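You operate a simulated robot arm through the tools that you are given. There is no shell and no other tool. Be economical: measure what you need, move in short steps, check, and stop when the job is done.

Carry out the task below with a simulated two-armed robot. There is one attempt and no reset: what you move stays moved.

TASK
Take the rag from the top of the window table and lay it out flat on the top of the ledger table.

It is judged by the outcome, as a careful person would: the job done as asked, and still so three seconds after it is handed in. It fails if anything else is knocked over, pushed out of place, dropped, spilled or broken.

THE ROBOT
Two 7-joint arms with two-finger parallel grippers on one trunk, on a base that drives. Base frame: it is fixed to the floor where the robot stands at the start and does not move with it; the origin is under the middle of the robot, x ahead of it, y to its left, z up. Units: mm, degrees, N and s.
The left shoulder is at the start at [50, 165, 1030], the right one opposite. Places, roughly: top of the ledger table [100, -1800, 700]. Payload 3.91 kg a hand.
The TCP of each hand is the grasp point between the finger pads, 30 mm short of the fingertips. In the tool frame z runs along the fingers and y along their closing line. The gripper opens to 110 mm. The fingers are 20 mm wide and 10 mm thick; the gripper's body (48 by 112 mm) begins 55 mm behind the TCP.
Orientation is told as [roll, pitch, yaw] about the base's x, y, z axes, in that order, counted from this pose: with the fingers straight down and closing along the base's y, the tool's x points along the base's -x, its y along +y and its z along -z.

THE INTERFACE
- The arms move only by the tool nudge_tool. It takes "left_commands", "right_commands" or both (then of equal length, played together; a hand with none holds still); each is a list that holds one entry, the list of rows, each a list of 7 numbers: the shift along the tool's x, y, z in mm, then the turn, a rotation vector about the tool's x, y, z in degrees, then the finger opening in mm, from 0 to 110. In form: [[[tx, ty, tz, rx, ry, rz, jaw], ...]]. A call has 1 to 12 rows; each row is the pose to reach, as a shift and turn from the pose commanded when the call began, along the tool's axes at that moment. Each row takes 0.2 s and may step no farther than 50 mm and 8.6 degrees from the row before; otherwise, or with a gripper value out of range, the whole call is refused. A pose out of reach is approached as far as the arm can. The call stops where the force on the tool passes 40 N (or 10 N more than at its start, if that is more) or the arm is blocked; 0.2 s more then pass. The fingers move at their own pace (about 45 mm/s each) and stop on an object; they squeeze with about 40 N. The grip force told is the motor's: it shows also when the fingers shut on nothing. Time passes only in rows, and 0.2 s behind the last, so rows that repeat a pose let the fingers close. It gives the time, the measured TCP pose, the force on the tool (base axes), the opening and the grip force at its end, in the units of the frame above (readings bear some noise), with the torque about the TCP (base axes, N m) and any sound that the robot's microphone picked up.
- Cameras (640 x 400 px; columns grow to the right, rows downward): "scene" is now at [108.7, 31.1, 1190.6]; the picture's right is [0.35, -0.94, 0.00], its down [-0.62, -0.23, -0.75] and it looks along [0.70, 0.26, -0.66] (base axes); focal length 267 px, centre (320, 200). "left" rides on the left gripper at [72, -17, -103] in its tool frame; the picture's right is [0.23, 0.97, 0.00], its down [-0.76, 0.18, -0.62] and it looks along [-0.61, 0.14, 0.78] (tool axes); focal length 222 px, centre (320, 200). "right" rides on the right gripper at [72, 17, -103] in its tool frame; the picture's right is [-0.23, 0.97, 0.00], its down [-0.76, -0.18, -0.62] and it looks along [-0.61, -0.14, 0.78] (tool axes); focal length 222 px, centre (320, 200). There is no depth. A picture from a camera that has moved, and an enlarged one, comes with that camera's place and axes in the base frame and with its lens.
- get_image(camera): a new picture of that camera. No time passes.
- slide_trunk(by): slides the trunk up (or, below 0, down) by that many mm; the arms and the scene camera ride with it, the base frame stays. It gives what a move gives, with no picture.
- steer(legs): drives the robot by 1 to 6 legs, each [ahead, left, turn to the left] in mm, mm and degrees, along the robot's own axes; the way and the turn of a leg run together, so that a leg with both is an arc; at most 1500 mm and 180 degrees a leg. The arms and the cameras ride along, it lands a little off, and it stops where it bumps. It gives what a move gives.
- head_to(pan, tilt): turns the head with the scene camera to pan (to the left, within 80 degrees either way) and tilt (down, from -29 to 69), counted from straight ahead of the robot. It gives what a move gives.
- inspect(camera, box): a new picture of the part [left, top, right, bottom] of that camera's present view, enlarged. No time passes.
- finish_job(): hands the job in; it is judged then, once.

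Work in short steps. Places have to be worked out from the pictures, the camera data and where the tool is seen: move nearer, look again, correct. Check each grasp and each placing, and mend what went wrong. You have 120 turns and 108 pictures in all, those below and enlarged ones among them. Open the grippers and draw the arms clear of the work before you hand the job in, unless the task says otherwise; then end with one line.

The tools are called after "Request:" by a JSON object that holds its "fn" and its "kwargs". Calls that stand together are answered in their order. nudge_tool: Moves the arms, as the interface text tells. Its arguments: {"type":"object","properties":{"left_commands":{"type":"array"},"right_commands":{"type":"array"}},"required":[]} The other tools are called the same way: slide_trunk (by) slides the trunk up or down; steer (legs) drives the base; head_to (pan, tilt) turns the head that bears the scene camera; get_image (camera) takes a picture; inspect (camera, box) takes an enlarged picture of a part of a camera's view; finish_job () hands the job in.

At the start:

```text
clock: 0.0
left_eef_pos: [426.9, 372.5, 939.3]
left_orientation: [-0.1, -0.1, 0.1]
left_contact_force: [0.5, -0.7, 0.2]
left_moment: [0.0, 0.0, 0.01]
left_gripper_width: 109.9
left_grasp_force: 0.1
right_eef_pos: [480.1, -1.6, 981.0]
right_orientation: [0.0, 0.1, 0.0]
right_contact_force: [-0.6, -0.5, -0.5]
right_moment: [0.03, -0.02, 0.01]
right_gripper_width: 110.1
right_grasp_force: 0.0
trunk travel left (down, up): [-250.0, 253.0]
robot x, y, heading: [1.0, -3.4, 0.1]
head pan, tilt: [20.3, 41.4]
```

scene: 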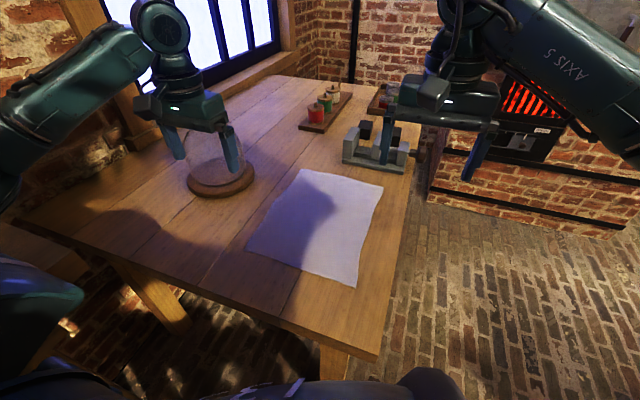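
right: 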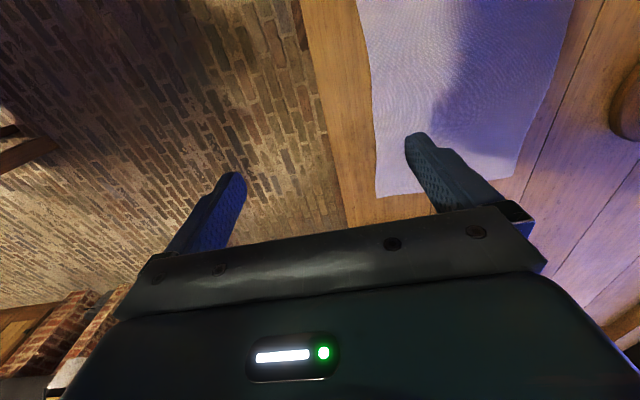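
left: 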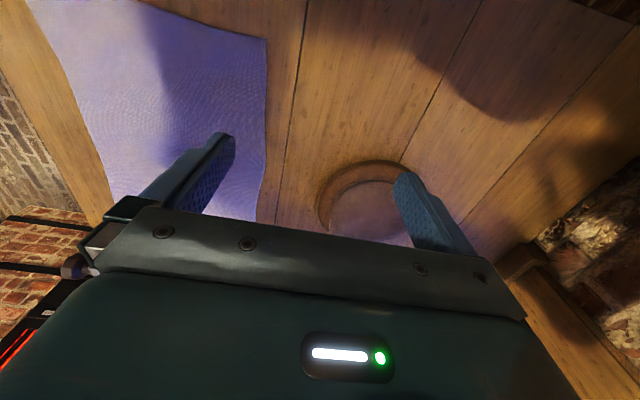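

The rag spans about x 410–765, y 65–330 on the window table. Before grasping it, I'll look toward the ledger table on the right.

Request:
{"fn": "head_to", "kwargs": {"pan": -78, "tilt": 25}}

Request:
{"fn": "get_image", "kwargs": {"camera": "scene"}}

```text
clock: 1.7
left_eef_pos: [426.4, 372.8, 938.8]
left_orientation: [0.1, -0.1, 0.1]
left_contact_force: [-0.6, -0.2, -0.8]
left_moment: [-0.04, 0.0, 0.01]
left_gripper_width: 109.8
left_grasp_force: 0.1
right_eef_pos: [480.1, -0.3, 981.7]
right_orientation: [0.0, 0.0, 0.0]
right_contact_force: [0.7, 0.0, 0.4]
right_moment: [-0.03, 0.02, -0.02]
right_gripper_width: 110.5
right_grasp_force: 0.0
trunk travel left (down, up): [-250.0, 253.0]
robot x, y, heading: [0.2, 4.9, 0.2]
head pan, tilt: [-78.0, 25.0]
```

```text
104 pictures are left
camera scene: at [49.1, -88.2, 1215.9], right [-0.98, -0.21, 0.0], down [-0.09, 0.41, -0.91], along [0.19, -0.89, -0.42], focal length 267 px, centre (320, 200)
```

scene: 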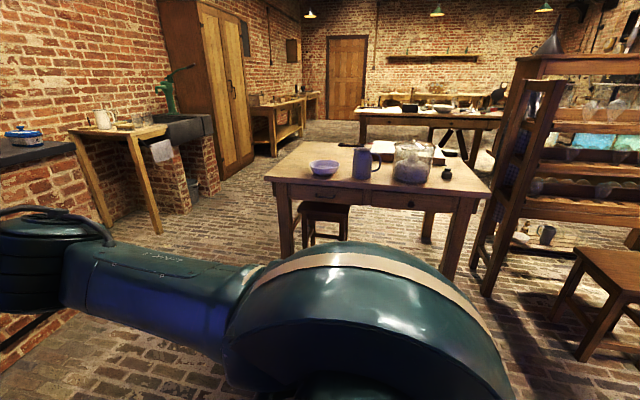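

The middle table is probably the ledger table. I'll enlarge it to see its free area.

Request:
{"fn": "inspect", "kwargs": {"camera": "scene", "box": [250, 120, 510, 282]}}

```text
2.46 times, centred on (380, 201) of scene
camera zoom: at [49.1, -88.2, 1215.9], right [-0.98, -0.21, 0.0], down [-0.09, 0.41, -0.91], along [0.19, -0.89, -0.42], focal length 656 px, centre (172, 198)
```

zoom: 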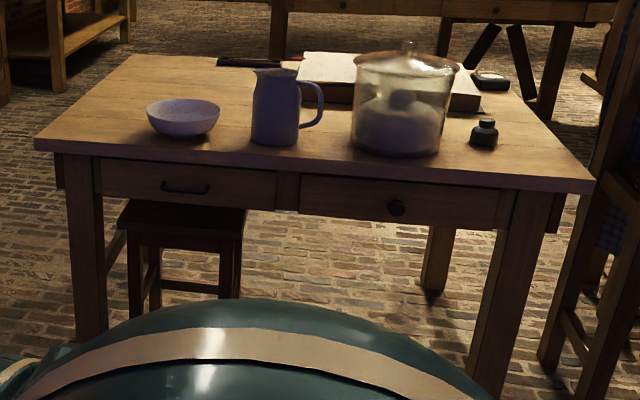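

The ledger table has free space on its +x half, behind the bowl (about x 270–620, y −1650 to −2150). Next I turn the head back and lower both hands over the rag's near corners, staying above it.

Request:
{"fn": "head_to", "kwargs": {"pan": 15, "tilt": 50}}

Request:
{"fn": "nudge_tool", "kwargs": {"left_commands": [[[0, -15, 35, 0, 0, 0, 60], [0, -30, 70, 0, 0, 0, 60], [0, -45, 100, 0, 0, 0, 60], [0, -60, 130, 0, 0, 0, 60], [0, -65, 140, 0, 0, 0, 60], [0, -65, 140, 0, 0, 0, 60]]], "right_commands": [[[10, 20, 40, 0, 0, 0, 60], [20, 40, 80, 0, 0, 0, 60], [30, 60, 120, 0, 0, 0, 60], [40, 80, 155, 0, 0, 0, 60], [50, 92, 180, 0, 0, 0, 60], [50, 92, 180, 0, 0, 0, 60]]]}}

Request:
{"fn": "get_image", "kwargs": {"camera": "scene"}}

Request:
{"fn": "get_image", "kwargs": {"camera": "right"}}

Request:
{"fn": "get_image", "kwargs": {"camera": "left"}}

```text
clock: 3.4
left_eef_pos: [427.6, 371.8, 939.3]
left_orientation: [0.0, -0.1, 0.1]
left_contact_force: [0.3, 0.1, -0.6]
left_moment: [-0.01, 0.01, 0.01]
left_gripper_width: 110.0
left_grasp_force: 0.1
right_eef_pos: [480.0, -2.4, 980.1]
right_orientation: [0.0, 0.1, 0.1]
right_contact_force: [-0.7, -0.1, -1.9]
right_moment: [0.01, 0.02, 0.04]
right_gripper_width: 110.0
right_grasp_force: 0.0
trunk travel left (down, up): [-250.0, 253.0]
robot x, y, heading: [1.8, -1.1, -0.1]
head pan, tilt: [15.0, 50.0]
```

```text
clock: 5.0
left_eef_pos: [446.7, 340.1, 862.2]
left_orientation: [4.7, -7.1, 4.0]
left_contact_force: [-0.2, -0.1, -0.5]
left_moment: [-0.01, -0.03, -0.03]
left_gripper_width: 60.0
left_grasp_force: 0.1
right_eef_pos: [434.3, 77.0, 803.3]
right_orientation: [1.2, 0.0, -0.5]
right_contact_force: [0.8, 0.0, 0.3]
right_moment: [0.01, 0.03, 0.0]
right_gripper_width: 59.9
right_grasp_force: 0.1
trunk travel left (down, up): [-250.0, 253.0]
robot x, y, heading: [1.3, 1.0, -0.5]
head pan, tilt: [15.0, 50.0]
stopped in row 6 (left hand): the arm was blocked; the commanded pose is now the measured one
```

```text
102 pictures are left
camera scene: at [106.3, 3.5, 1180.8], right [0.25, -0.97, -0.02], down [-0.74, -0.18, -0.65], along [0.62, 0.18, -0.76], focal length 267 px, centre (320, 200)
```

scene: 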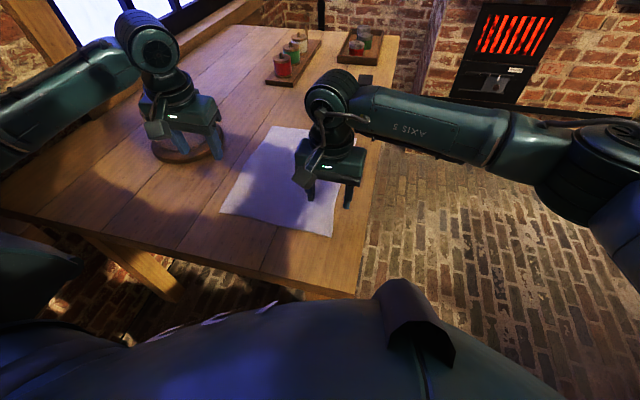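

```text
101 pictures are left
camera right: at [361.3, 92.6, 907.0], right [0.24, 0.97, 0.02], down [0.76, -0.2, 0.62], along [0.6, -0.13, -0.79], focal length 222 px, centre (320, 200)
```

right: 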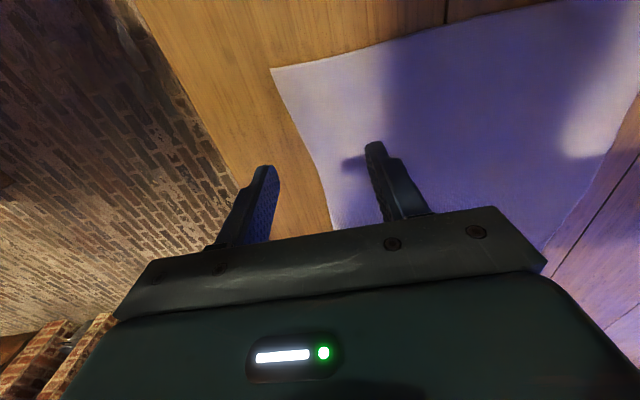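

```text
100 pictures are left
camera left: at [362.5, 309.1, 953.6], right [-0.3, 0.95, 0.05], down [0.67, 0.17, 0.72], along [0.68, 0.25, -0.69], focal length 222 px, centre (320, 200)
```

left: 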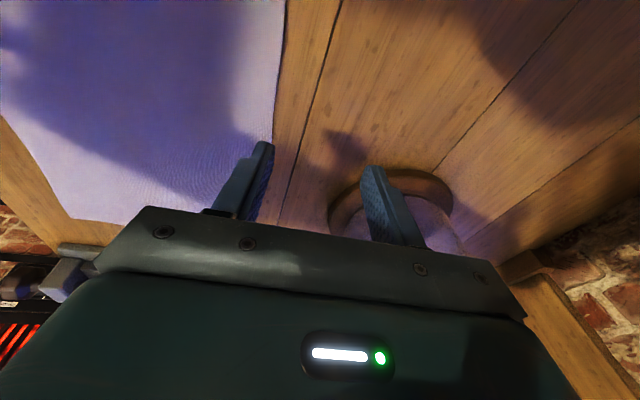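

The left arm was blocked at (447, 340, 862), with its tool tilted. I'll look left along that arm to find what it met.

Request:
{"fn": "head_to", "kwargs": {"pan": 60, "tilt": 35}}

Request:
{"fn": "get_image", "kwargs": {"camera": "scene"}}

```text
clock: 6.1
left_eef_pos: [445.6, 340.8, 862.8]
left_orientation: [4.6, -7.1, 4.2]
left_contact_force: [-0.3, 0.5, 0.2]
left_moment: [0.01, 0.0, -0.02]
left_gripper_width: 59.9
left_grasp_force: 0.1
right_eef_pos: [434.3, 77.5, 804.3]
right_orientation: [1.2, 0.0, -0.3]
right_contact_force: [-0.6, -0.5, -0.6]
right_moment: [-0.02, -0.01, 0.01]
right_gripper_width: 60.0
right_grasp_force: 0.0
trunk travel left (down, up): [-250.0, 253.0]
robot x, y, heading: [0.2, 1.9, 0.0]
head pan, tilt: [60.0, 35.0]
```

```text
99 pictures are left
camera scene: at [76.8, 59.8, 1204.1], right [0.86, -0.5, -0.01], down [-0.29, -0.48, -0.83], along [0.41, 0.72, -0.56], focal length 267 px, centre (320, 200)
```

scene: 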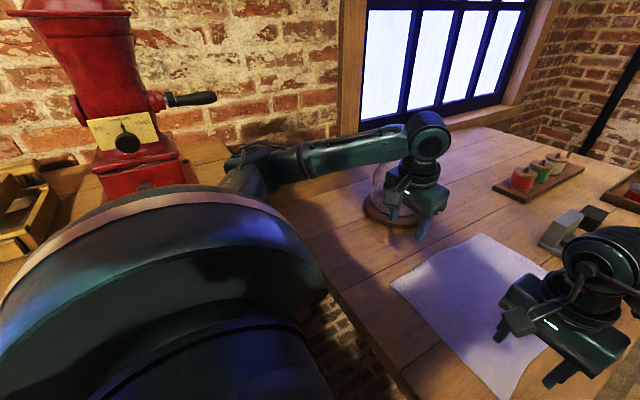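

The left elbow sits low beside the bench with the red mill, and it likely met the bench or table edge. I'll raise the trunk to give the elbows room before going down.

Request:
{"fn": "slide_trunk", "kwargs": {"by": 200}}

Request:
{"fn": "nudge_tool", "kwargs": {"left_commands": [[[0, 0, 0, 2.3, 3.5, 2.1, 60], [0, 0, 0, 4.6, 7.1, 4.2, 60]]]}}

Request:
{"fn": "get_image", "kwargs": {"camera": "scene"}}

```text
clock: 8.3
left_eef_pos: [441.3, 349.5, 1042.6]
left_orientation: [3.2, -5.8, 3.8]
left_contact_force: [0.9, -0.1, 0.1]
left_moment: [-0.02, 0.03, -0.01]
left_gripper_width: 60.0
left_grasp_force: 0.0
right_eef_pos: [433.0, 87.8, 999.5]
right_orientation: [0.0, 0.0, -0.2]
right_contact_force: [0.5, 0.0, -0.3]
right_moment: [0.01, -0.01, 0.01]
right_gripper_width: 59.8
right_grasp_force: 0.1
trunk travel left (down, up): [-450.0, 53.0]
robot x, y, heading: [-0.5, 0.3, -0.1]
head pan, tilt: [60.0, 35.0]
```

```text
clock: 8.9
left_eef_pos: [441.3, 348.8, 1043.5]
left_orientation: [-1.3, 1.4, -0.2]
left_contact_force: [-0.1, 0.4, 0.0]
left_moment: [0.02, -0.03, -0.01]
left_gripper_width: 59.9
left_grasp_force: 0.1
right_eef_pos: [433.5, 88.7, 1001.1]
right_orientation: [0.0, 0.0, -0.3]
right_contact_force: [0.7, -0.2, 0.0]
right_moment: [-0.03, -0.02, -0.01]
right_gripper_width: 60.1
right_grasp_force: 0.1
trunk travel left (down, up): [-450.0, 53.0]
robot x, y, heading: [3.0, 1.7, -0.1]
head pan, tilt: [60.0, 35.0]
```

```text
98 pictures are left
camera scene: at [74.7, 78.3, 1400.1], right [0.86, -0.5, 0.0], down [-0.29, -0.5, -0.82], along [0.41, 0.71, -0.57], focal length 267 px, centre (320, 200)
```

scene: 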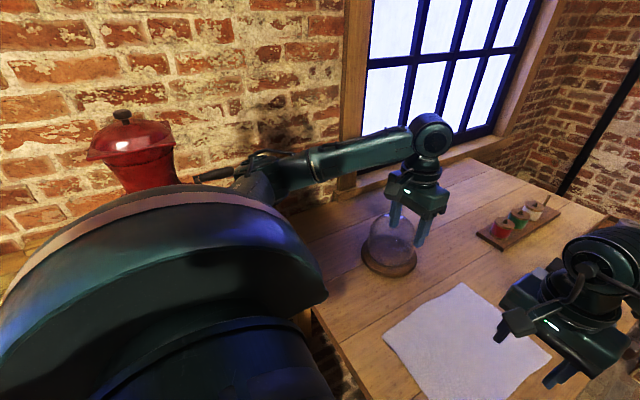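

The left elbow is close to the mill, so working from this side is cramped. The table's right side is open floor, so I'll stand there facing +y. From there the rag's long right edge is straight ahead and both elbows are clear. I'll drive sideways first, away from the mill.

Request:
{"fn": "steer", "kwargs": {"legs": [[0, -650, 0], [585, 0, 0]]}}

Request:
{"fn": "head_to", "kwargs": {"pan": 70, "tilt": 30}}

Request:
{"fn": "get_image", "kwargs": {"camera": "scene"}}

```text
clock: 15.4
left_eef_pos: [1026.1, -278.4, 1042.4]
left_orientation: [-1.3, 1.4, 0.8]
left_contact_force: [0.3, 0.3, -0.1]
left_moment: [0.02, -0.04, -0.01]
left_gripper_width: 60.0
left_grasp_force: 0.0
right_eef_pos: [1022.1, -539.0, 1000.0]
right_orientation: [0.0, 0.0, 0.7]
right_contact_force: [-0.2, 0.7, 0.3]
right_moment: [0.0, 0.0, 0.01]
right_gripper_width: 59.9
right_grasp_force: 0.0
trunk travel left (down, up): [-450.0, 53.0]
robot x, y, heading: [589.7, -633.8, 0.8]
head pan, tilt: [60.0, 35.0]
```

```text
clock: 16.1
left_eef_pos: [1026.1, -277.5, 1043.6]
left_orientation: [-1.3, 1.5, 0.8]
left_contact_force: [-0.4, -0.4, 0.7]
left_moment: [-0.03, 0.01, 0.01]
left_gripper_width: 59.9
left_grasp_force: 0.1
right_eef_pos: [1021.9, -537.9, 1000.8]
right_orientation: [0.0, 0.0, 0.6]
right_contact_force: [0.6, -0.2, 0.1]
right_moment: [0.01, -0.02, 0.03]
right_gripper_width: 60.2
right_grasp_force: 0.0
trunk travel left (down, up): [-450.0, 53.0]
robot x, y, heading: [591.7, -634.1, 0.7]
head pan, tilt: [70.0, 30.0]
```

```text
97 pictures are left
camera scene: at [651.3, -545.6, 1407.9], right [0.94, -0.33, 0.0], down [-0.17, -0.47, -0.87], along [0.29, 0.82, -0.5], focal length 267 px, centre (320, 200)
```

scene: 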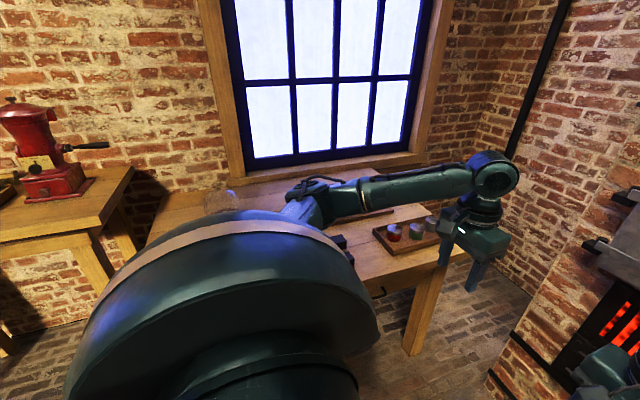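

The mill and the other objects are untouched, and the stove is far enough away. I turn in place to face the table.

Request:
{"fn": "steer", "kwargs": {"legs": [[0, 0, 89.5]]}}

Request:
{"fn": "head_to", "kwargs": {"pan": 0, "tilt": 45}}

Request:
{"fn": "get_image", "kwargs": {"camera": "scene"}}

```text
clock: 20.4
left_eef_pos: [230.6, -203.2, 1044.1]
left_orientation: [-1.3, 1.4, 91.5]
left_contact_force: [-0.1, 1.5, 0.1]
left_moment: [0.01, -0.03, -0.06]
left_gripper_width: 59.9
left_grasp_force: 0.0
right_eef_pos: [490.8, -204.5, 1000.4]
right_orientation: [0.1, 0.0, 91.4]
right_contact_force: [-0.9, 0.5, 0.0]
right_moment: [-0.05, 0.03, -0.02]
right_gripper_width: 60.0
right_grasp_force: 0.1
trunk travel left (down, up): [-450.0, 53.0]
robot x, y, heading: [590.9, -633.1, 91.5]
head pan, tilt: [70.0, 30.0]
```

```text
clock: 21.8
left_eef_pos: [230.8, -204.2, 1043.4]
left_orientation: [-1.3, 1.4, 91.5]
left_contact_force: [1.1, -0.7, 1.1]
left_moment: [-0.02, 0.0, -0.03]
left_gripper_width: 60.1
left_grasp_force: 0.0
right_eef_pos: [490.7, -204.4, 1000.4]
right_orientation: [0.0, 0.0, 91.3]
right_contact_force: [0.7, -0.5, 1.0]
right_moment: [0.02, -0.01, 0.0]
right_gripper_width: 60.0
right_grasp_force: 0.0
trunk travel left (down, up): [-450.0, 53.0]
robot x, y, heading: [592.6, -636.3, 91.5]
head pan, tilt: [0.0, 45.0]
```

```text
96 pictures are left
camera scene: at [589.3, -520.8, 1385.4], right [1.0, 0.03, 0.0], down [0.02, -0.71, -0.71], along [-0.02, 0.71, -0.71], focal length 267 px, centre (320, 200)
```

scene: 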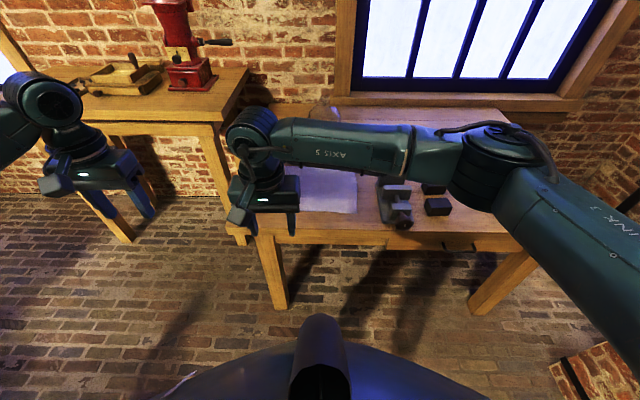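

I'm facing the table at heading 91.5°. I'll correct the heading and spread the hands symmetrically, about ±160 mm, still up high.

Request:
{"fn": "steer", "kwargs": {"legs": [[0, 0, -1.5]]}}

Request:
{"fn": "nudge_tool", "kwargs": {"left_commands": [[[0, -35, 0, -0.6, -0.7, 0, 60], [0, -70, 0, -1.3, -1.4, 0, 60], [0, -105, 0, -1.3, -1.4, 0, 60], [0, -140, 0, -1.3, -1.4, 0, 60], [0, -175, 0, -1.3, -1.4, 0, 60], [0, -190, 0, -1.3, -1.4, 0, 60], [0, -190, 0, -1.3, -1.4, 0, 60]]], "right_commands": [[[0, -40, 0, 0, 0, 0, 60], [0, -85, 0, 0, 0, 0, 60], [0, -130, 0, 0, 0, 0, 60], [0, -175, 0, 0, 0, 0, 60], [0, -220, 0, 0, 0, 0, 60], [0, -255, 0, 0, 0, 0, 60], [0, -255, 0, 0, 0, 0, 60]]]}}

Request:
{"fn": "get_image", "kwargs": {"camera": "scene"}}

```text
clock: 22.6
left_eef_pos: [240.9, -193.8, 1043.6]
left_orientation: [-1.2, 1.4, 90.0]
left_contact_force: [0.0, -0.6, 0.5]
left_moment: [-0.03, -0.03, 0.01]
left_gripper_width: 60.5
left_grasp_force: 0.0
right_eef_pos: [500.9, -201.4, 998.9]
right_orientation: [0.1, -0.1, 89.9]
right_contact_force: [0.4, 0.0, -0.5]
right_moment: [0.0, 0.02, 0.03]
right_gripper_width: 60.0
right_grasp_force: 0.1
trunk travel left (down, up): [-450.0, 53.0]
robot x, y, heading: [590.2, -632.9, 89.9]
head pan, tilt: [0.0, 45.0]
```

```text
clock: 24.2
left_eef_pos: [431.5, -194.1, 1046.4]
left_orientation: [0.1, -0.1, 90.1]
left_contact_force: [0.2, -0.5, 0.4]
left_moment: [0.0, -0.02, 0.01]
left_gripper_width: 60.1
left_grasp_force: 0.1
right_eef_pos: [758.3, -204.3, 1002.7]
right_orientation: [0.0, 0.0, 90.0]
right_contact_force: [-0.8, -0.8, -0.7]
right_moment: [-0.04, 0.0, 0.02]
right_gripper_width: 59.8
right_grasp_force: 0.0
trunk travel left (down, up): [-450.0, 53.0]
robot x, y, heading: [590.6, -633.4, 90.0]
head pan, tilt: [0.0, 45.0]
```

```text
95 pictures are left
camera scene: at [591.8, -520.6, 1385.3], right [1.0, 0.0, 0.0], down [0.0, -0.71, -0.71], along [0.0, 0.71, -0.71], focal length 267 px, centre (320, 200)
```

scene: 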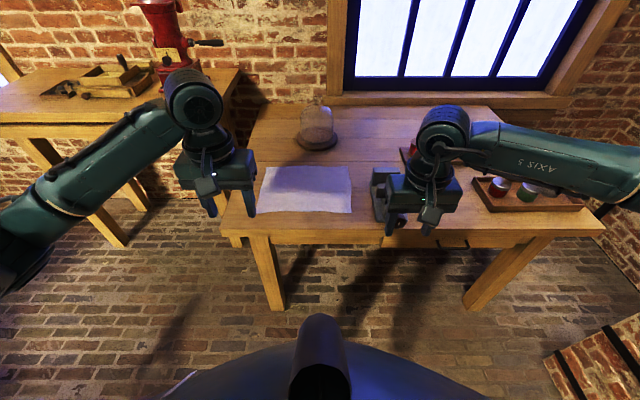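

The rag's centre is about 50 mm to my left, and its near edge is around y 65–119. I'll drive ahead 290 mm and left 50 mm, then look again.

Request:
{"fn": "steer", "kwargs": {"legs": [[290, 50, 0]]}}

Request:
{"fn": "head_to", "kwargs": {"pan": 0, "tilt": 55}}

Request:
{"fn": "get_image", "kwargs": {"camera": "scene"}}

```text
clock: 26.2
left_eef_pos: [384.1, 100.8, 1046.0]
left_orientation: [0.0, 0.0, 89.8]
left_contact_force: [-0.8, -0.1, -0.2]
left_moment: [0.0, -0.01, 0.02]
left_gripper_width: 59.9
left_grasp_force: 0.1
right_eef_pos: [710.0, 89.6, 1002.8]
right_orientation: [-0.1, 0.1, 89.9]
right_contact_force: [0.5, -0.5, 0.6]
right_moment: [-0.01, 0.02, 0.0]
right_gripper_width: 60.1
right_grasp_force: 0.0
trunk travel left (down, up): [-450.0, 53.0]
robot x, y, heading: [539.2, -337.1, 89.6]
head pan, tilt: [0.0, 45.0]
```

```text
clock: 26.9
left_eef_pos: [383.8, 99.2, 1046.8]
left_orientation: [0.0, -0.1, 89.8]
left_contact_force: [-0.5, 0.7, -0.5]
left_moment: [-0.01, 0.02, -0.01]
left_gripper_width: 60.1
left_grasp_force: 0.0
right_eef_pos: [709.9, 89.9, 1002.5]
right_orientation: [0.0, 0.1, 89.8]
right_contact_force: [-0.6, -0.1, 0.0]
right_moment: [-0.03, 0.01, -0.01]
right_gripper_width: 59.9
right_grasp_force: 0.1
trunk travel left (down, up): [-450.0, 53.0]
robot x, y, heading: [543.0, -335.4, 89.5]
head pan, tilt: [0.0, 55.0]
```

```text
94 pictures are left
camera scene: at [543.8, -236.5, 1372.0], right [1.0, 0.0, 0.0], down [0.0, -0.82, -0.57], along [0.0, 0.57, -0.82], focal length 267 px, centre (320, 200)
```

scene: 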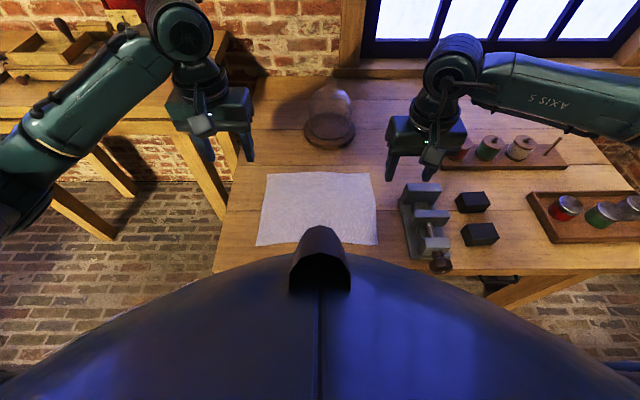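

From here the rag reads as x 366–708, y 84–340. I'll bring both hands down over the near corners to z≈760 with the jaws at 30, aiming for right (675, 102) and left (398, 102).

Request:
{"fn": "nudge_tool", "kwargs": {"left_commands": [[[0, -4, 45, 0, 0, 0, 30], [-1, -8, 90, 0, 0, 0, 30], [-2, -14, 135, 0, 0, 0, 30], [-2, -14, 180, 0, 0, 0, 30], [-2, -14, 220, 0, 0, 0, 30], [-2, -14, 255, 0, 0, 0, 30], [-2, -14, 280, 0, 0, 0, 30], [-2, -14, 280, 0, 0, 0, 30]]], "right_commands": [[[-3, 10, 30, 0, 0, 0, 30], [-6, 20, 70, 0, 0, 0, 30], [-12, 35, 110, 0, 0, 0, 30], [-12, 35, 150, 0, 0, 0, 30], [-12, 35, 185, 0, 0, 0, 30], [-12, 35, 215, 0, 0, 0, 30], [-12, 35, 238, 0, 0, 0, 30], [-12, 35, 238, 0, 0, 0, 30]]]}}

Request:
{"fn": "get_image", "kwargs": {"camera": "right"}}

Request:
{"fn": "get_image", "kwargs": {"camera": "left"}}

Request:
{"fn": "inspect", "kwargs": {"camera": "scene", "box": [200, 120, 460, 282]}}

```text
clock: 28.7
left_eef_pos: [397.7, 99.6, 771.0]
left_orientation: [-0.1, -0.6, 89.8]
left_contact_force: [0.5, 2.3, 14.4]
left_moment: [0.04, 0.15, -0.03]
left_gripper_width: 29.7
left_grasp_force: 0.0
right_eef_pos: [673.0, 101.0, 772.1]
right_orientation: [0.3, -0.6, 89.8]
right_contact_force: [2.9, -1.0, 40.4]
right_moment: [-0.12, -0.53, -0.03]
right_gripper_width: 30.3
right_grasp_force: 0.3
trunk travel left (down, up): [-450.0, 53.0]
robot x, y, heading: [540.4, -340.9, 89.9]
head pan, tilt: [0.0, 55.0]
```

```text
93 pictures are left
camera right: at [655.5, 28.9, 873.1], right [-0.97, 0.23, 0.01], down [0.18, 0.75, 0.63], along [0.14, 0.62, -0.78], focal length 222 px, centre (320, 200)
```

right: 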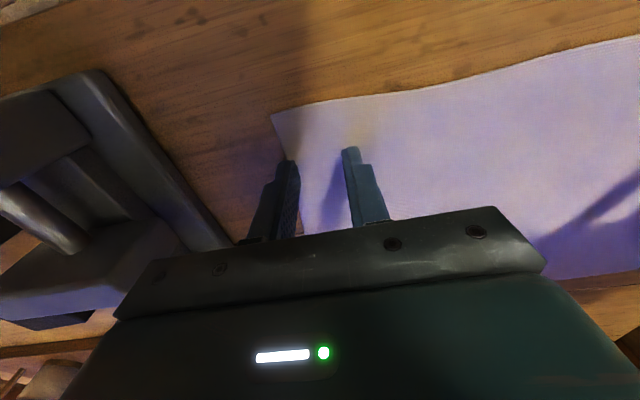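

```text
92 pictures are left
camera left: at [413.4, 26.3, 874.1], right [-0.97, -0.22, 0.0], down [-0.18, 0.76, 0.63], along [-0.14, 0.61, -0.78], focal length 222 px, centre (320, 200)
```

left: 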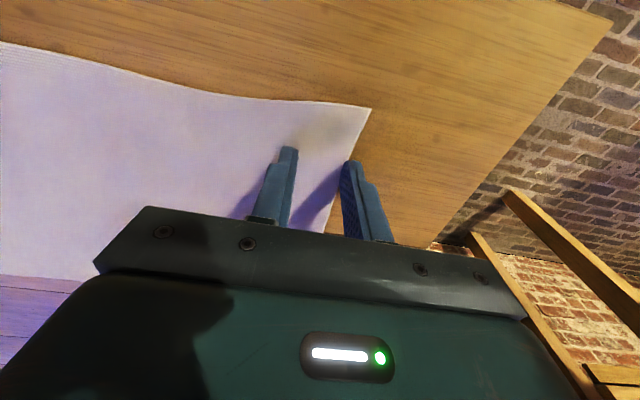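

```text
2.46 times, centred on (330, 201) of scene
camera zoom: at [543.5, -240.6, 1373.2], right [1.0, 0.0, 0.0], down [0.0, -0.82, -0.58], along [0.0, 0.58, -0.82], focal length 656 px, centre (295, 198)
```

zoom: 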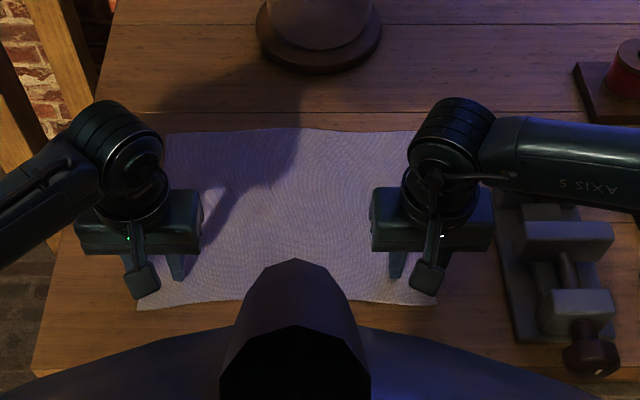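

The fingertips touched at TCP z≈771, so this tabletop is really at about 741, and both views agree with that. The rag is therefore x 380–693, y 60–298. I'll lift slightly and shift both hands inward and toward the edge.

Request:
{"fn": "nudge_tool", "kwargs": {"left_commands": [[[0, 0, -14, 0, 0, 0, 30], [20, -12, -14, 0, 0, 0, 30], [20, -12, -14, 0, 0, 0, 30]]], "right_commands": [[[0, 0, -14, 0, 0, 0, 30], [20, 12, -14, 0, 0, 0, 30], [20, 12, -14, 0, 0, 0, 30]]]}}

Request:
{"fn": "get_image", "kwargs": {"camera": "right"}}

Request:
{"fn": "get_image", "kwargs": {"camera": "left"}}

```text
clock: 29.5
left_eef_pos: [409.8, 80.9, 780.2]
left_orientation: [0.0, 0.0, 90.0]
left_contact_force: [0.1, 0.2, -0.4]
left_moment: [-0.01, -0.01, -0.03]
left_gripper_width: 30.2
left_grasp_force: 0.1
right_eef_pos: [663.8, 81.1, 778.2]
right_orientation: [0.0, 0.1, 89.8]
right_contact_force: [-0.1, -0.4, 0.4]
right_moment: [0.05, -0.05, -0.02]
right_gripper_width: 29.9
right_grasp_force: 0.0
trunk travel left (down, up): [-450.0, 53.0]
robot x, y, heading: [541.9, -337.5, 89.9]
head pan, tilt: [0.0, 55.0]
```

```text
90 pictures are left
camera right: at [646.5, 9.2, 881.6], right [-0.97, 0.23, 0.0], down [0.18, 0.76, 0.62], along [0.14, 0.61, -0.78], focal length 222 px, centre (320, 200)
```

right: 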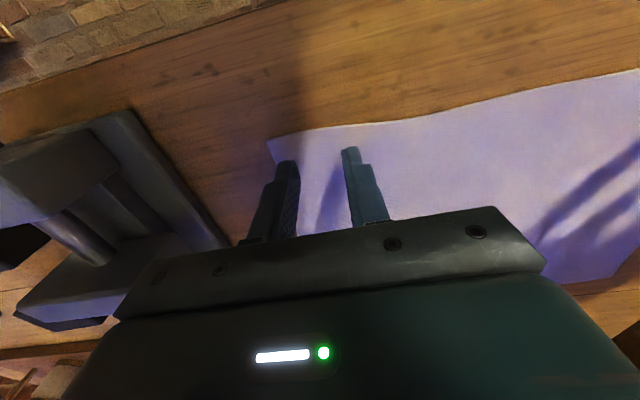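

```text
89 pictures are left
camera left: at [425.5, 8.2, 883.2], right [-0.97, -0.23, 0.0], down [-0.18, 0.76, 0.62], along [-0.14, 0.61, -0.78], focal length 222 px, centre (320, 200)
```

left: 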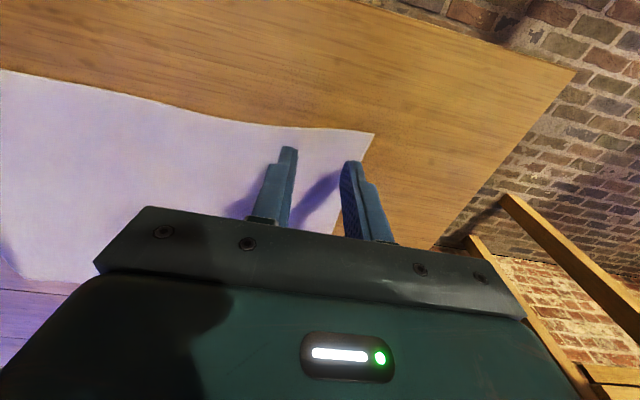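

Both outer fingers sit just inside the cloth's side edges. I'll move 6 mm further in, press lightly onto the cloth and close.

Request:
{"fn": "nudge_tool", "kwargs": {"left_commands": [[[0, -6, 6, 0, 0, 0, 30], [0, -6, 13, 0, 0, 0, 30], [0, -6, 13, 0, 0, 0, 20], [0, -6, 13, 0, 0, 0, 10], [0, -6, 13, 0, 0, 0, 0], [0, -6, 12, 0, 0, 0, 0], [0, -6, 12, 0, 0, 0, 0]]], "right_commands": [[[0, 6, 6, 0, 0, 0, 30], [0, 6, 12, 0, 0, 0, 30], [0, 6, 12, 0, 0, 0, 20], [0, 6, 12, 0, 0, 0, 10], [0, 6, 12, 0, 0, 0, 0], [0, 6, 11, 0, 0, 0, 0], [0, 6, 11, 0, 0, 0, 0]]]}}

Request:
{"fn": "get_image", "kwargs": {"camera": "right"}}

Request:
{"fn": "get_image", "kwargs": {"camera": "left"}}

```text
clock: 31.1
left_eef_pos: [419.8, 82.5, 770.5]
left_orientation: [-0.3, -0.6, 89.7]
left_contact_force: [13.3, 3.0, 29.0]
left_moment: [-0.13, -0.36, 0.06]
left_gripper_width: 2.1
left_grasp_force: 39.3
right_eef_pos: [654.8, 80.7, 770.5]
right_orientation: [0.2, -0.2, 89.9]
right_contact_force: [-13.7, 2.5, 14.8]
right_moment: [0.04, 0.33, 0.03]
right_gripper_width: 1.9
right_grasp_force: 40.0
trunk travel left (down, up): [-450.0, 53.0]
robot x, y, heading: [542.3, -337.8, 90.0]
head pan, tilt: [0.0, 55.0]
```

```text
88 pictures are left
camera right: at [638.6, 8.6, 873.8], right [-0.97, 0.23, 0.01], down [0.18, 0.76, 0.62], along [0.14, 0.61, -0.78], focal length 222 px, centre (320, 200)
```

right: 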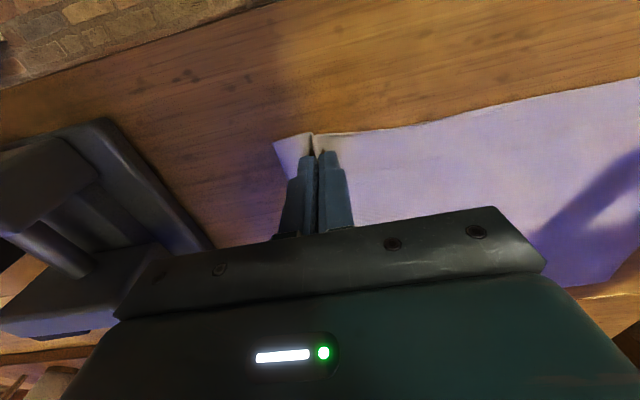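

```text
87 pictures are left
camera left: at [433.9, 8.5, 874.2], right [-0.97, -0.22, -0.01], down [-0.18, 0.76, 0.63], along [-0.13, 0.61, -0.78], focal length 222 px, centre (320, 200)
```

left: 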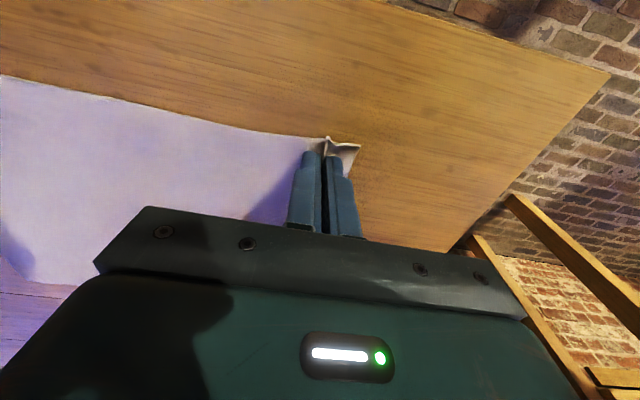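

Both corners are pinched (2 mm openings, 40 N) and the cloth is taut between the hands. I'll ease inward 4 mm each and lift straight up.

Request:
{"fn": "nudge_tool", "kwargs": {"left_commands": [[[0, -4, -15, 0, 0, 0, 0], [0, -4, -35, 0, 0, 0, 0], [0, -4, -60, 0, 0, 0, 0], [0, -4, -90, 0, 0, 0, 0], [0, -4, -120, 0, 0, 0, 0], [0, -4, -120, 0, 0, 0, 0]]], "right_commands": [[[0, 4, -15, 0, 0, 0, 0], [0, 4, -35, 0, 0, 0, 0], [0, 4, -60, 0, 0, 0, 0], [0, 4, -90, 0, 0, 0, 0], [0, 4, -120, 0, 0, 0, 0], [0, 4, -120, 0, 0, 0, 0]]]}}

Request:
{"fn": "get_image", "kwargs": {"camera": "scene"}}

```text
clock: 32.5
left_eef_pos: [420.5, 81.1, 888.2]
left_orientation: [0.0, -0.1, 89.9]
left_contact_force: [6.2, -0.3, -1.1]
left_moment: [0.01, -0.2, 0.0]
left_gripper_width: 1.9
left_grasp_force: 40.0
right_eef_pos: [653.8, 84.4, 890.9]
right_orientation: [0.1, 0.0, 89.7]
right_contact_force: [-5.6, 0.6, -1.3]
right_moment: [-0.02, 0.19, 0.01]
right_gripper_width: 1.7
right_grasp_force: 40.2
trunk travel left (down, up): [-450.0, 53.0]
robot x, y, heading: [542.5, -339.7, 89.9]
head pan, tilt: [0.0, 55.0]
```

```text
86 pictures are left
camera scene: at [543.8, -236.4, 1371.9], right [1.0, 0.0, 0.0], down [0.0, -0.82, -0.57], along [0.0, 0.57, -0.82], focal length 267 px, centre (320, 200)
```

scene: 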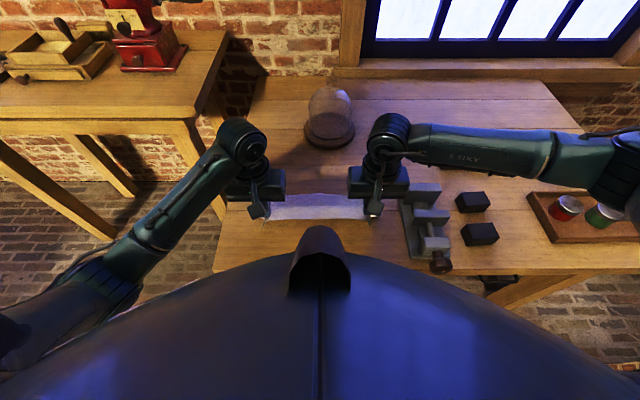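

The cloth is held at both corners and coming up cleanly. I lift it further so the hanging edge clears everything.

Request:
{"fn": "nudge_tool", "kwargs": {"left_commands": [[[0, -2, -35, 0, 0, 0, 0], [0, -2, -70, 0, 0, 0, 0], [0, -2, -105, 0, 0, 0, 0], [0, -2, -140, 0, 0, 0, 0], [0, -2, -160, 0, 0, 0, 0], [0, -2, -160, 0, 0, 0, 0]]], "right_commands": [[[0, 2, -35, 0, 0, 0, 0], [0, 2, -70, 0, 0, 0, 0], [0, 2, -105, 0, 0, 0, 0], [0, 2, -140, 0, 0, 0, 0], [0, 2, -160, 0, 0, 0, 0], [0, 2, -160, 0, 0, 0, 0]]]}}

Request:
{"fn": "get_image", "kwargs": {"camera": "scene"}}

```text
clock: 33.9
left_eef_pos: [423.5, 80.9, 1046.3]
left_orientation: [0.0, 0.0, 89.7]
left_contact_force: [4.6, -0.2, -0.5]
left_moment: [0.01, -0.12, -0.01]
left_gripper_width: 1.9
left_grasp_force: 39.6
right_eef_pos: [655.9, 79.7, 1047.4]
right_orientation: [0.0, 0.0, 89.9]
right_contact_force: [-3.9, 0.0, 0.0]
right_moment: [0.03, 0.11, 0.01]
right_gripper_width: 1.7
right_grasp_force: 39.8
trunk travel left (down, up): [-450.0, 53.0]
robot x, y, heading: [544.4, -338.8, 89.8]
head pan, tilt: [0.0, 55.0]
```

```text
85 pictures are left
camera scene: at [543.7, -236.4, 1371.9], right [1.0, 0.0, 0.0], down [0.0, -0.82, -0.57], along [0.0, 0.57, -0.82], focal length 267 px, centre (320, 200)
```

scene: 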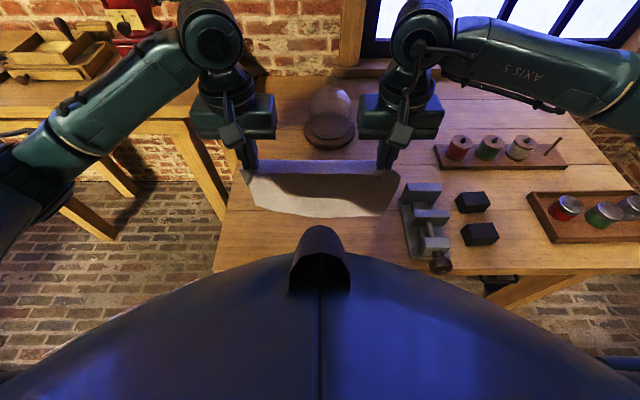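

The rag hangs clear of the table. I'll back away, turn left to heading 180°, and reverse toward +x to line up with the ledger table's end.

Request:
{"fn": "steer", "kwargs": {"legs": [[-430, 0, 0], [0, 0, 90], [-520, 0, 0]]}}

Request:
{"fn": "head_to", "kwargs": {"pan": 50, "tilt": 25}}

Request:
{"fn": "get_image", "kwargs": {"camera": "scene"}}

```text
clock: 43.0
left_eef_pos: [636.9, -874.7, 1045.8]
left_orientation: [0.1, -0.1, -178.0]
left_contact_force: [-0.7, 4.0, 0.6]
left_moment: [0.07, 0.02, -0.05]
left_gripper_width: 1.8
left_grasp_force: 40.5
right_eef_pos: [630.2, -642.4, 1047.2]
right_orientation: [0.0, 0.0, -178.0]
right_contact_force: [0.2, -3.7, -0.7]
right_moment: [-0.11, 0.02, -0.01]
right_gripper_width: 1.6
right_grasp_force: 39.9
trunk travel left (down, up): [-450.0, 53.0]
robot x, y, heading: [1053.1, -741.3, -178.2]
head pan, tilt: [0.0, 55.0]
```

```text
clock: 44.2
left_eef_pos: [636.2, -873.3, 1047.2]
left_orientation: [0.0, 0.0, -178.0]
left_contact_force: [0.0, 4.0, -1.2]
left_moment: [0.08, -0.01, -0.06]
left_gripper_width: 2.0
left_grasp_force: 39.6
right_eef_pos: [629.0, -642.3, 1047.6]
right_orientation: [0.0, -0.1, -178.1]
right_contact_force: [0.6, -3.7, 1.2]
right_moment: [-0.09, 0.01, -0.01]
right_gripper_width: 2.0
right_grasp_force: 39.7
trunk travel left (down, up): [-450.0, 53.0]
robot x, y, heading: [1050.3, -742.0, -178.2]
head pan, tilt: [50.0, 25.0]
```

```text
84 pictures are left
camera scene: at [967.3, -811.3, 1415.9], right [-0.79, 0.62, 0.0], down [0.26, 0.33, -0.91], along [-0.56, -0.71, -0.42], focal length 267 px, centre (320, 200)
```

scene: 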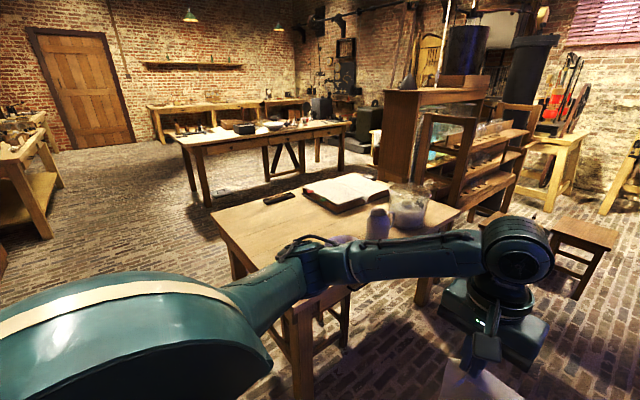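

Ledger table: end edge x≈620, y about −1320 to −2180, with the bowl near y −1450, the pen at y≈−2120 and the book at x<95. The free spot is around x 330–570, y −1670 to −1985, so I straighten up and drive left to y≈−1830.

Request:
{"fn": "steer", "kwargs": {"legs": [[0, 0, -1.8], [0, 1088, 0]]}}

Request:
{"fn": "head_to", "kwargs": {"pan": 0, "tilt": 35}}

Request:
{"fn": "get_image", "kwargs": {"camera": "scene"}}

```text
clock: 50.1
left_eef_pos: [630.6, -1937.4, 1046.6]
left_orientation: [-0.1, 0.0, 179.7]
left_contact_force: [-0.1, 3.9, 0.1]
left_moment: [0.14, 0.0, -0.02]
left_gripper_width: 2.1
left_grasp_force: 39.7
right_eef_pos: [631.8, -1704.1, 1047.1]
right_orientation: [0.0, 0.0, 179.6]
right_contact_force: [0.6, -3.8, -0.1]
right_moment: [-0.1, -0.01, -0.05]
right_gripper_width: 1.7
right_grasp_force: 39.9
trunk travel left (down, up): [-450.0, 53.0]
robot x, y, heading: [1051.8, -1817.1, 179.7]
head pan, tilt: [50.0, 25.0]
```

```text
clock: 51.3
left_eef_pos: [630.3, -1936.6, 1047.1]
left_orientation: [0.0, 0.0, 179.7]
left_contact_force: [-0.5, 3.1, 0.0]
left_moment: [0.13, 0.0, -0.04]
left_gripper_width: 2.0
left_grasp_force: 39.9
right_eef_pos: [632.1, -1705.3, 1046.7]
right_orientation: [0.0, 0.1, 179.7]
right_contact_force: [-0.3, -3.3, -0.5]
right_moment: [-0.1, 0.02, -0.03]
right_gripper_width: 2.0
right_grasp_force: 40.3
trunk travel left (down, up): [-450.0, 53.0]
robot x, y, heading: [1051.5, -1822.8, 179.5]
head pan, tilt: [0.0, 35.0]
```

```text
83 pictures are left
camera scene: at [933.9, -1816.3, 1400.2], right [0.01, 1.0, 0.0], down [0.57, 0.0, -0.82], along [-0.82, 0.0, -0.57], focal length 267 px, centre (320, 200)
```

scene: 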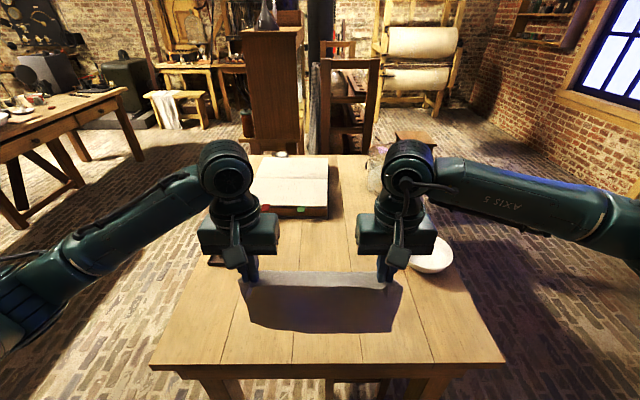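

The layout is clear: table edge x≈640, bowl at (321, −1446), and the area in front is empty. I'll drive ahead 110 mm, then extend both hands 175 mm forward at height.

Request:
{"fn": "steer", "kwargs": {"legs": [[110, 0, 0.3]]}}

Request:
{"fn": "nudge_tool", "kwargs": {"left_commands": [[[-20, 0, 0, 0, 0, 0, 0], [-45, 0, 0, 0, 0, 0, 0], [-70, 0, 0, 0, 0, 0, 0], [-95, 0, 0, 0, 0, 0, 0], [-120, 0, 0, 0, 0, 0, 0], [-145, 0, 0, 0, 0, 0, 0], [-165, 0, 0, 0, 0, 0, 0], [-175, 0, 0, 0, 0, 0, 0], [-175, 0, 0, 0, 0, 0, 0]]], "right_commands": [[[-20, 0, 0, 0, 0, 0, 0], [-45, 0, 0, 0, 0, 0, 0], [-70, 0, 0, 0, 0, 0, 0], [-95, 0, 0, 0, 0, 0, 0], [-120, 0, 0, 0, 0, 0, 0], [-145, 0, 0, 0, 0, 0, 0], [-165, 0, 0, 0, 0, 0, 0], [-175, 0, 0, 0, 0, 0, 0], [-175, 0, 0, 0, 0, 0, 0]]]}}

Request:
{"fn": "head_to", "kwargs": {"pan": 0, "tilt": 45}}

Request:
{"fn": "get_image", "kwargs": {"camera": "scene"}}

```text
clock: 52.5
left_eef_pos: [517.4, -1937.5, 1046.5]
left_orientation: [0.0, 0.0, 179.9]
left_contact_force: [-0.1, 4.3, -0.1]
left_moment: [0.1, 0.0, -0.05]
left_gripper_width: 2.0
left_grasp_force: 39.7
right_eef_pos: [518.8, -1705.6, 1048.0]
right_orientation: [0.0, 0.1, 179.7]
right_contact_force: [-0.4, -3.1, 0.1]
right_moment: [-0.12, -0.01, -0.03]
right_gripper_width: 2.0
right_grasp_force: 40.1
trunk travel left (down, up): [-450.0, 53.0]
robot x, y, heading: [941.1, -1815.0, 179.6]
head pan, tilt: [0.0, 35.0]
```

```text
clock: 54.5
left_eef_pos: [342.7, -1935.4, 1047.8]
left_orientation: [0.0, 0.1, 179.8]
left_contact_force: [-0.2, 5.9, -0.1]
left_moment: [0.14, 0.0, -0.02]
left_gripper_width: 2.0
left_grasp_force: 39.8
right_eef_pos: [344.4, -1703.7, 1048.1]
right_orientation: [0.0, 0.0, 179.8]
right_contact_force: [0.0, -5.2, 0.0]
right_moment: [-0.15, 0.02, -0.06]
right_gripper_width: 1.6
right_grasp_force: 39.8
trunk travel left (down, up): [-450.0, 53.0]
robot x, y, heading: [937.2, -1820.8, 179.4]
head pan, tilt: [0.0, 35.0]
```

```text
clock: 55.2
left_eef_pos: [342.5, -1936.5, 1046.4]
left_orientation: [0.0, 0.1, 179.7]
left_contact_force: [-0.3, 6.3, -0.2]
left_moment: [0.16, 0.0, -0.04]
left_gripper_width: 1.9
left_grasp_force: 40.2
right_eef_pos: [343.5, -1703.1, 1048.4]
right_orientation: [0.0, 0.0, 179.8]
right_contact_force: [0.5, -5.4, -0.4]
right_moment: [-0.16, -0.02, -0.01]
right_gripper_width: 1.8
right_grasp_force: 39.5
trunk travel left (down, up): [-450.0, 53.0]
robot x, y, heading: [936.0, -1823.4, 179.4]
head pan, tilt: [0.0, 45.0]
```

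```text
82 pictures are left
camera scene: at [828.9, -1815.9, 1385.4], right [0.0, 1.0, 0.0], down [0.71, 0.0, -0.71], along [-0.71, 0.0, -0.71], focal length 267 px, centre (320, 200)
```

scene: 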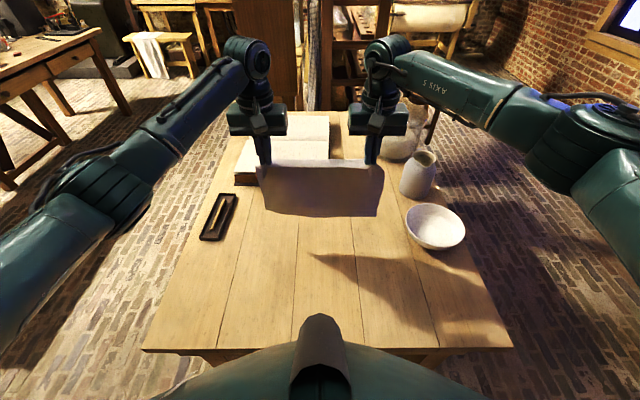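

The bowl, pen tray and book are all well clear of the spot. I'll lower straight down until the rag's free edge nearly touches, then check.

Request:
{"fn": "nudge_tool", "kwargs": {"left_commands": [[[0, 0, 25, 0, 0, 0, 0], [0, 0, 50, 0, 0, 0, 0], [0, 0, 75, 0, 0, 0, 0], [0, 0, 75, 0, 0, 0, 0]]], "right_commands": [[[0, 0, 25, 0, 0, 0, 0], [0, 0, 50, 0, 0, 0, 0], [0, 0, 75, 0, 0, 0, 0], [0, 0, 75, 0, 0, 0, 0]]]}}

Request:
{"fn": "inspect", "kwargs": {"camera": "scene", "box": [190, 110, 480, 291]}}

```text
clock: 56.2
left_eef_pos: [342.4, -1935.8, 973.6]
left_orientation: [0.0, 0.0, 179.8]
left_contact_force: [0.7, 2.3, -0.4]
left_moment: [0.08, 0.0, -0.02]
left_gripper_width: 2.0
left_grasp_force: 40.1
right_eef_pos: [346.4, -1704.9, 973.1]
right_orientation: [0.0, 0.0, 179.8]
right_contact_force: [0.0, -2.2, -0.8]
right_moment: [-0.06, 0.01, -0.04]
right_gripper_width: 1.9
right_grasp_force: 40.3
trunk travel left (down, up): [-450.0, 53.0]
robot x, y, heading: [937.4, -1818.4, 179.8]
head pan, tilt: [0.0, 45.0]
```

```text
2.21 times, centred on (335, 200) of scene
camera zoom: at [829.1, -1815.9, 1385.4], right [0.0, 1.0, 0.0], down [0.71, 0.0, -0.71], along [-0.71, 0.0, -0.71], focal length 588 px, centre (287, 199)
```

zoom: 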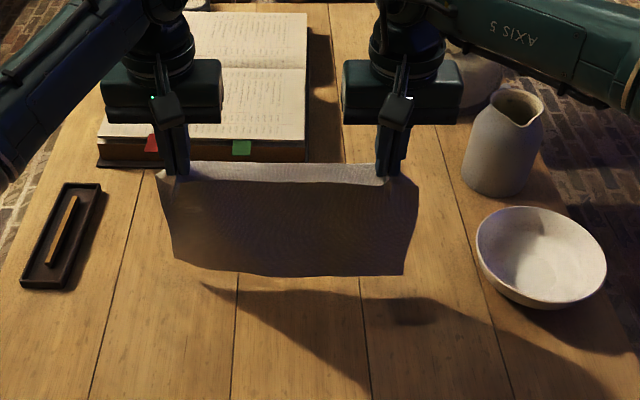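

The rag's free edge is now just above the tabletop. I'll lay it by moving the hands back toward me as they go down, stopping partway to look.

Request:
{"fn": "nudge_tool", "kwargs": {"left_commands": [[[3, 0, 8, 0, 0, 0, 0], [12, 0, 20, 0, 0, 0, 0], [24, 0, 32, 0, 0, 0, 0], [38, 0, 45, 0, 0, 0, 0], [54, 0, 60, 0, 0, 0, 0], [70, 0, 75, 0, 0, 0, 0], [86, 0, 90, 0, 0, 0, 0], [102, 0, 105, 0, 0, 0, 0], [118, 0, 120, 0, 0, 0, 0], [118, 0, 120, 0, 0, 0, 0]]], "right_commands": [[[3, 0, 8, 0, 0, 0, 0], [12, 0, 20, 0, 0, 0, 0], [24, 0, 32, 0, 0, 0, 0], [38, 0, 45, 0, 0, 0, 0], [54, 0, 60, 0, 0, 0, 0], [70, 0, 75, 0, 0, 0, 0], [86, 0, 90, 0, 0, 0, 0], [102, 0, 105, 0, 0, 0, 0], [118, 0, 120, 0, 0, 0, 0], [118, 0, 120, 0, 0, 0, 0]]]}}

Request:
{"fn": "inspect", "kwargs": {"camera": "scene", "box": [190, 110, 480, 291]}}

Request:
{"fn": "get_image", "kwargs": {"camera": "left"}}

```text
clock: 58.4
left_eef_pos: [462.2, -1935.5, 851.1]
left_orientation: [0.0, -0.1, 179.8]
left_contact_force: [-0.6, 3.4, 0.1]
left_moment: [0.14, -0.02, -0.06]
left_gripper_width: 1.8
left_grasp_force: 40.1
right_eef_pos: [463.5, -1703.8, 851.8]
right_orientation: [0.1, 0.0, 179.8]
right_contact_force: [-0.2, -3.4, 0.1]
right_moment: [-0.12, -0.03, -0.02]
right_gripper_width: 1.7
right_grasp_force: 40.2
trunk travel left (down, up): [-450.0, 53.0]
robot x, y, heading: [939.3, -1817.5, 179.7]
head pan, tilt: [0.0, 45.0]
```

```text
2.21 times, centred on (335, 200) of scene
camera zoom: at [828.7, -1816.0, 1385.3], right [0.0, 1.0, 0.0], down [0.71, 0.0, -0.71], along [-0.71, 0.0, -0.71], focal length 588 px, centre (287, 199)
```

zoom: 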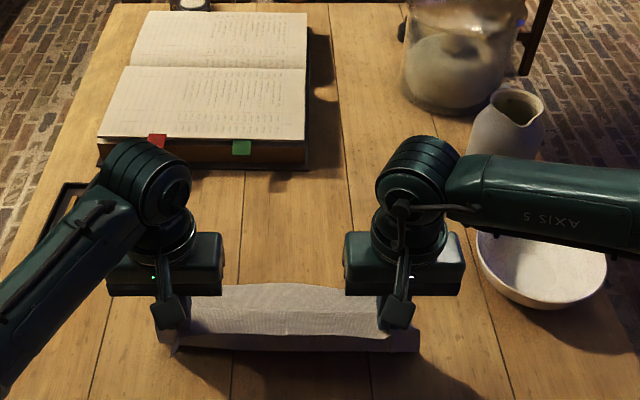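

```text
79 pictures are left
camera left: at [533.9, -1919.1, 954.5], right [0.22, -0.97, 0.0], down [-0.76, -0.18, 0.62], along [-0.61, -0.14, -0.78], focal length 222 px, centre (320, 200)
```

left: 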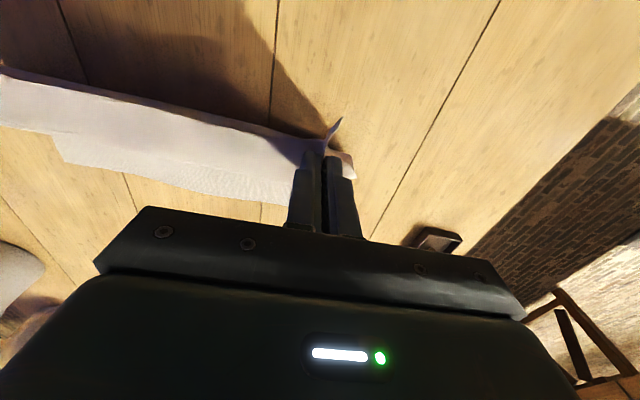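

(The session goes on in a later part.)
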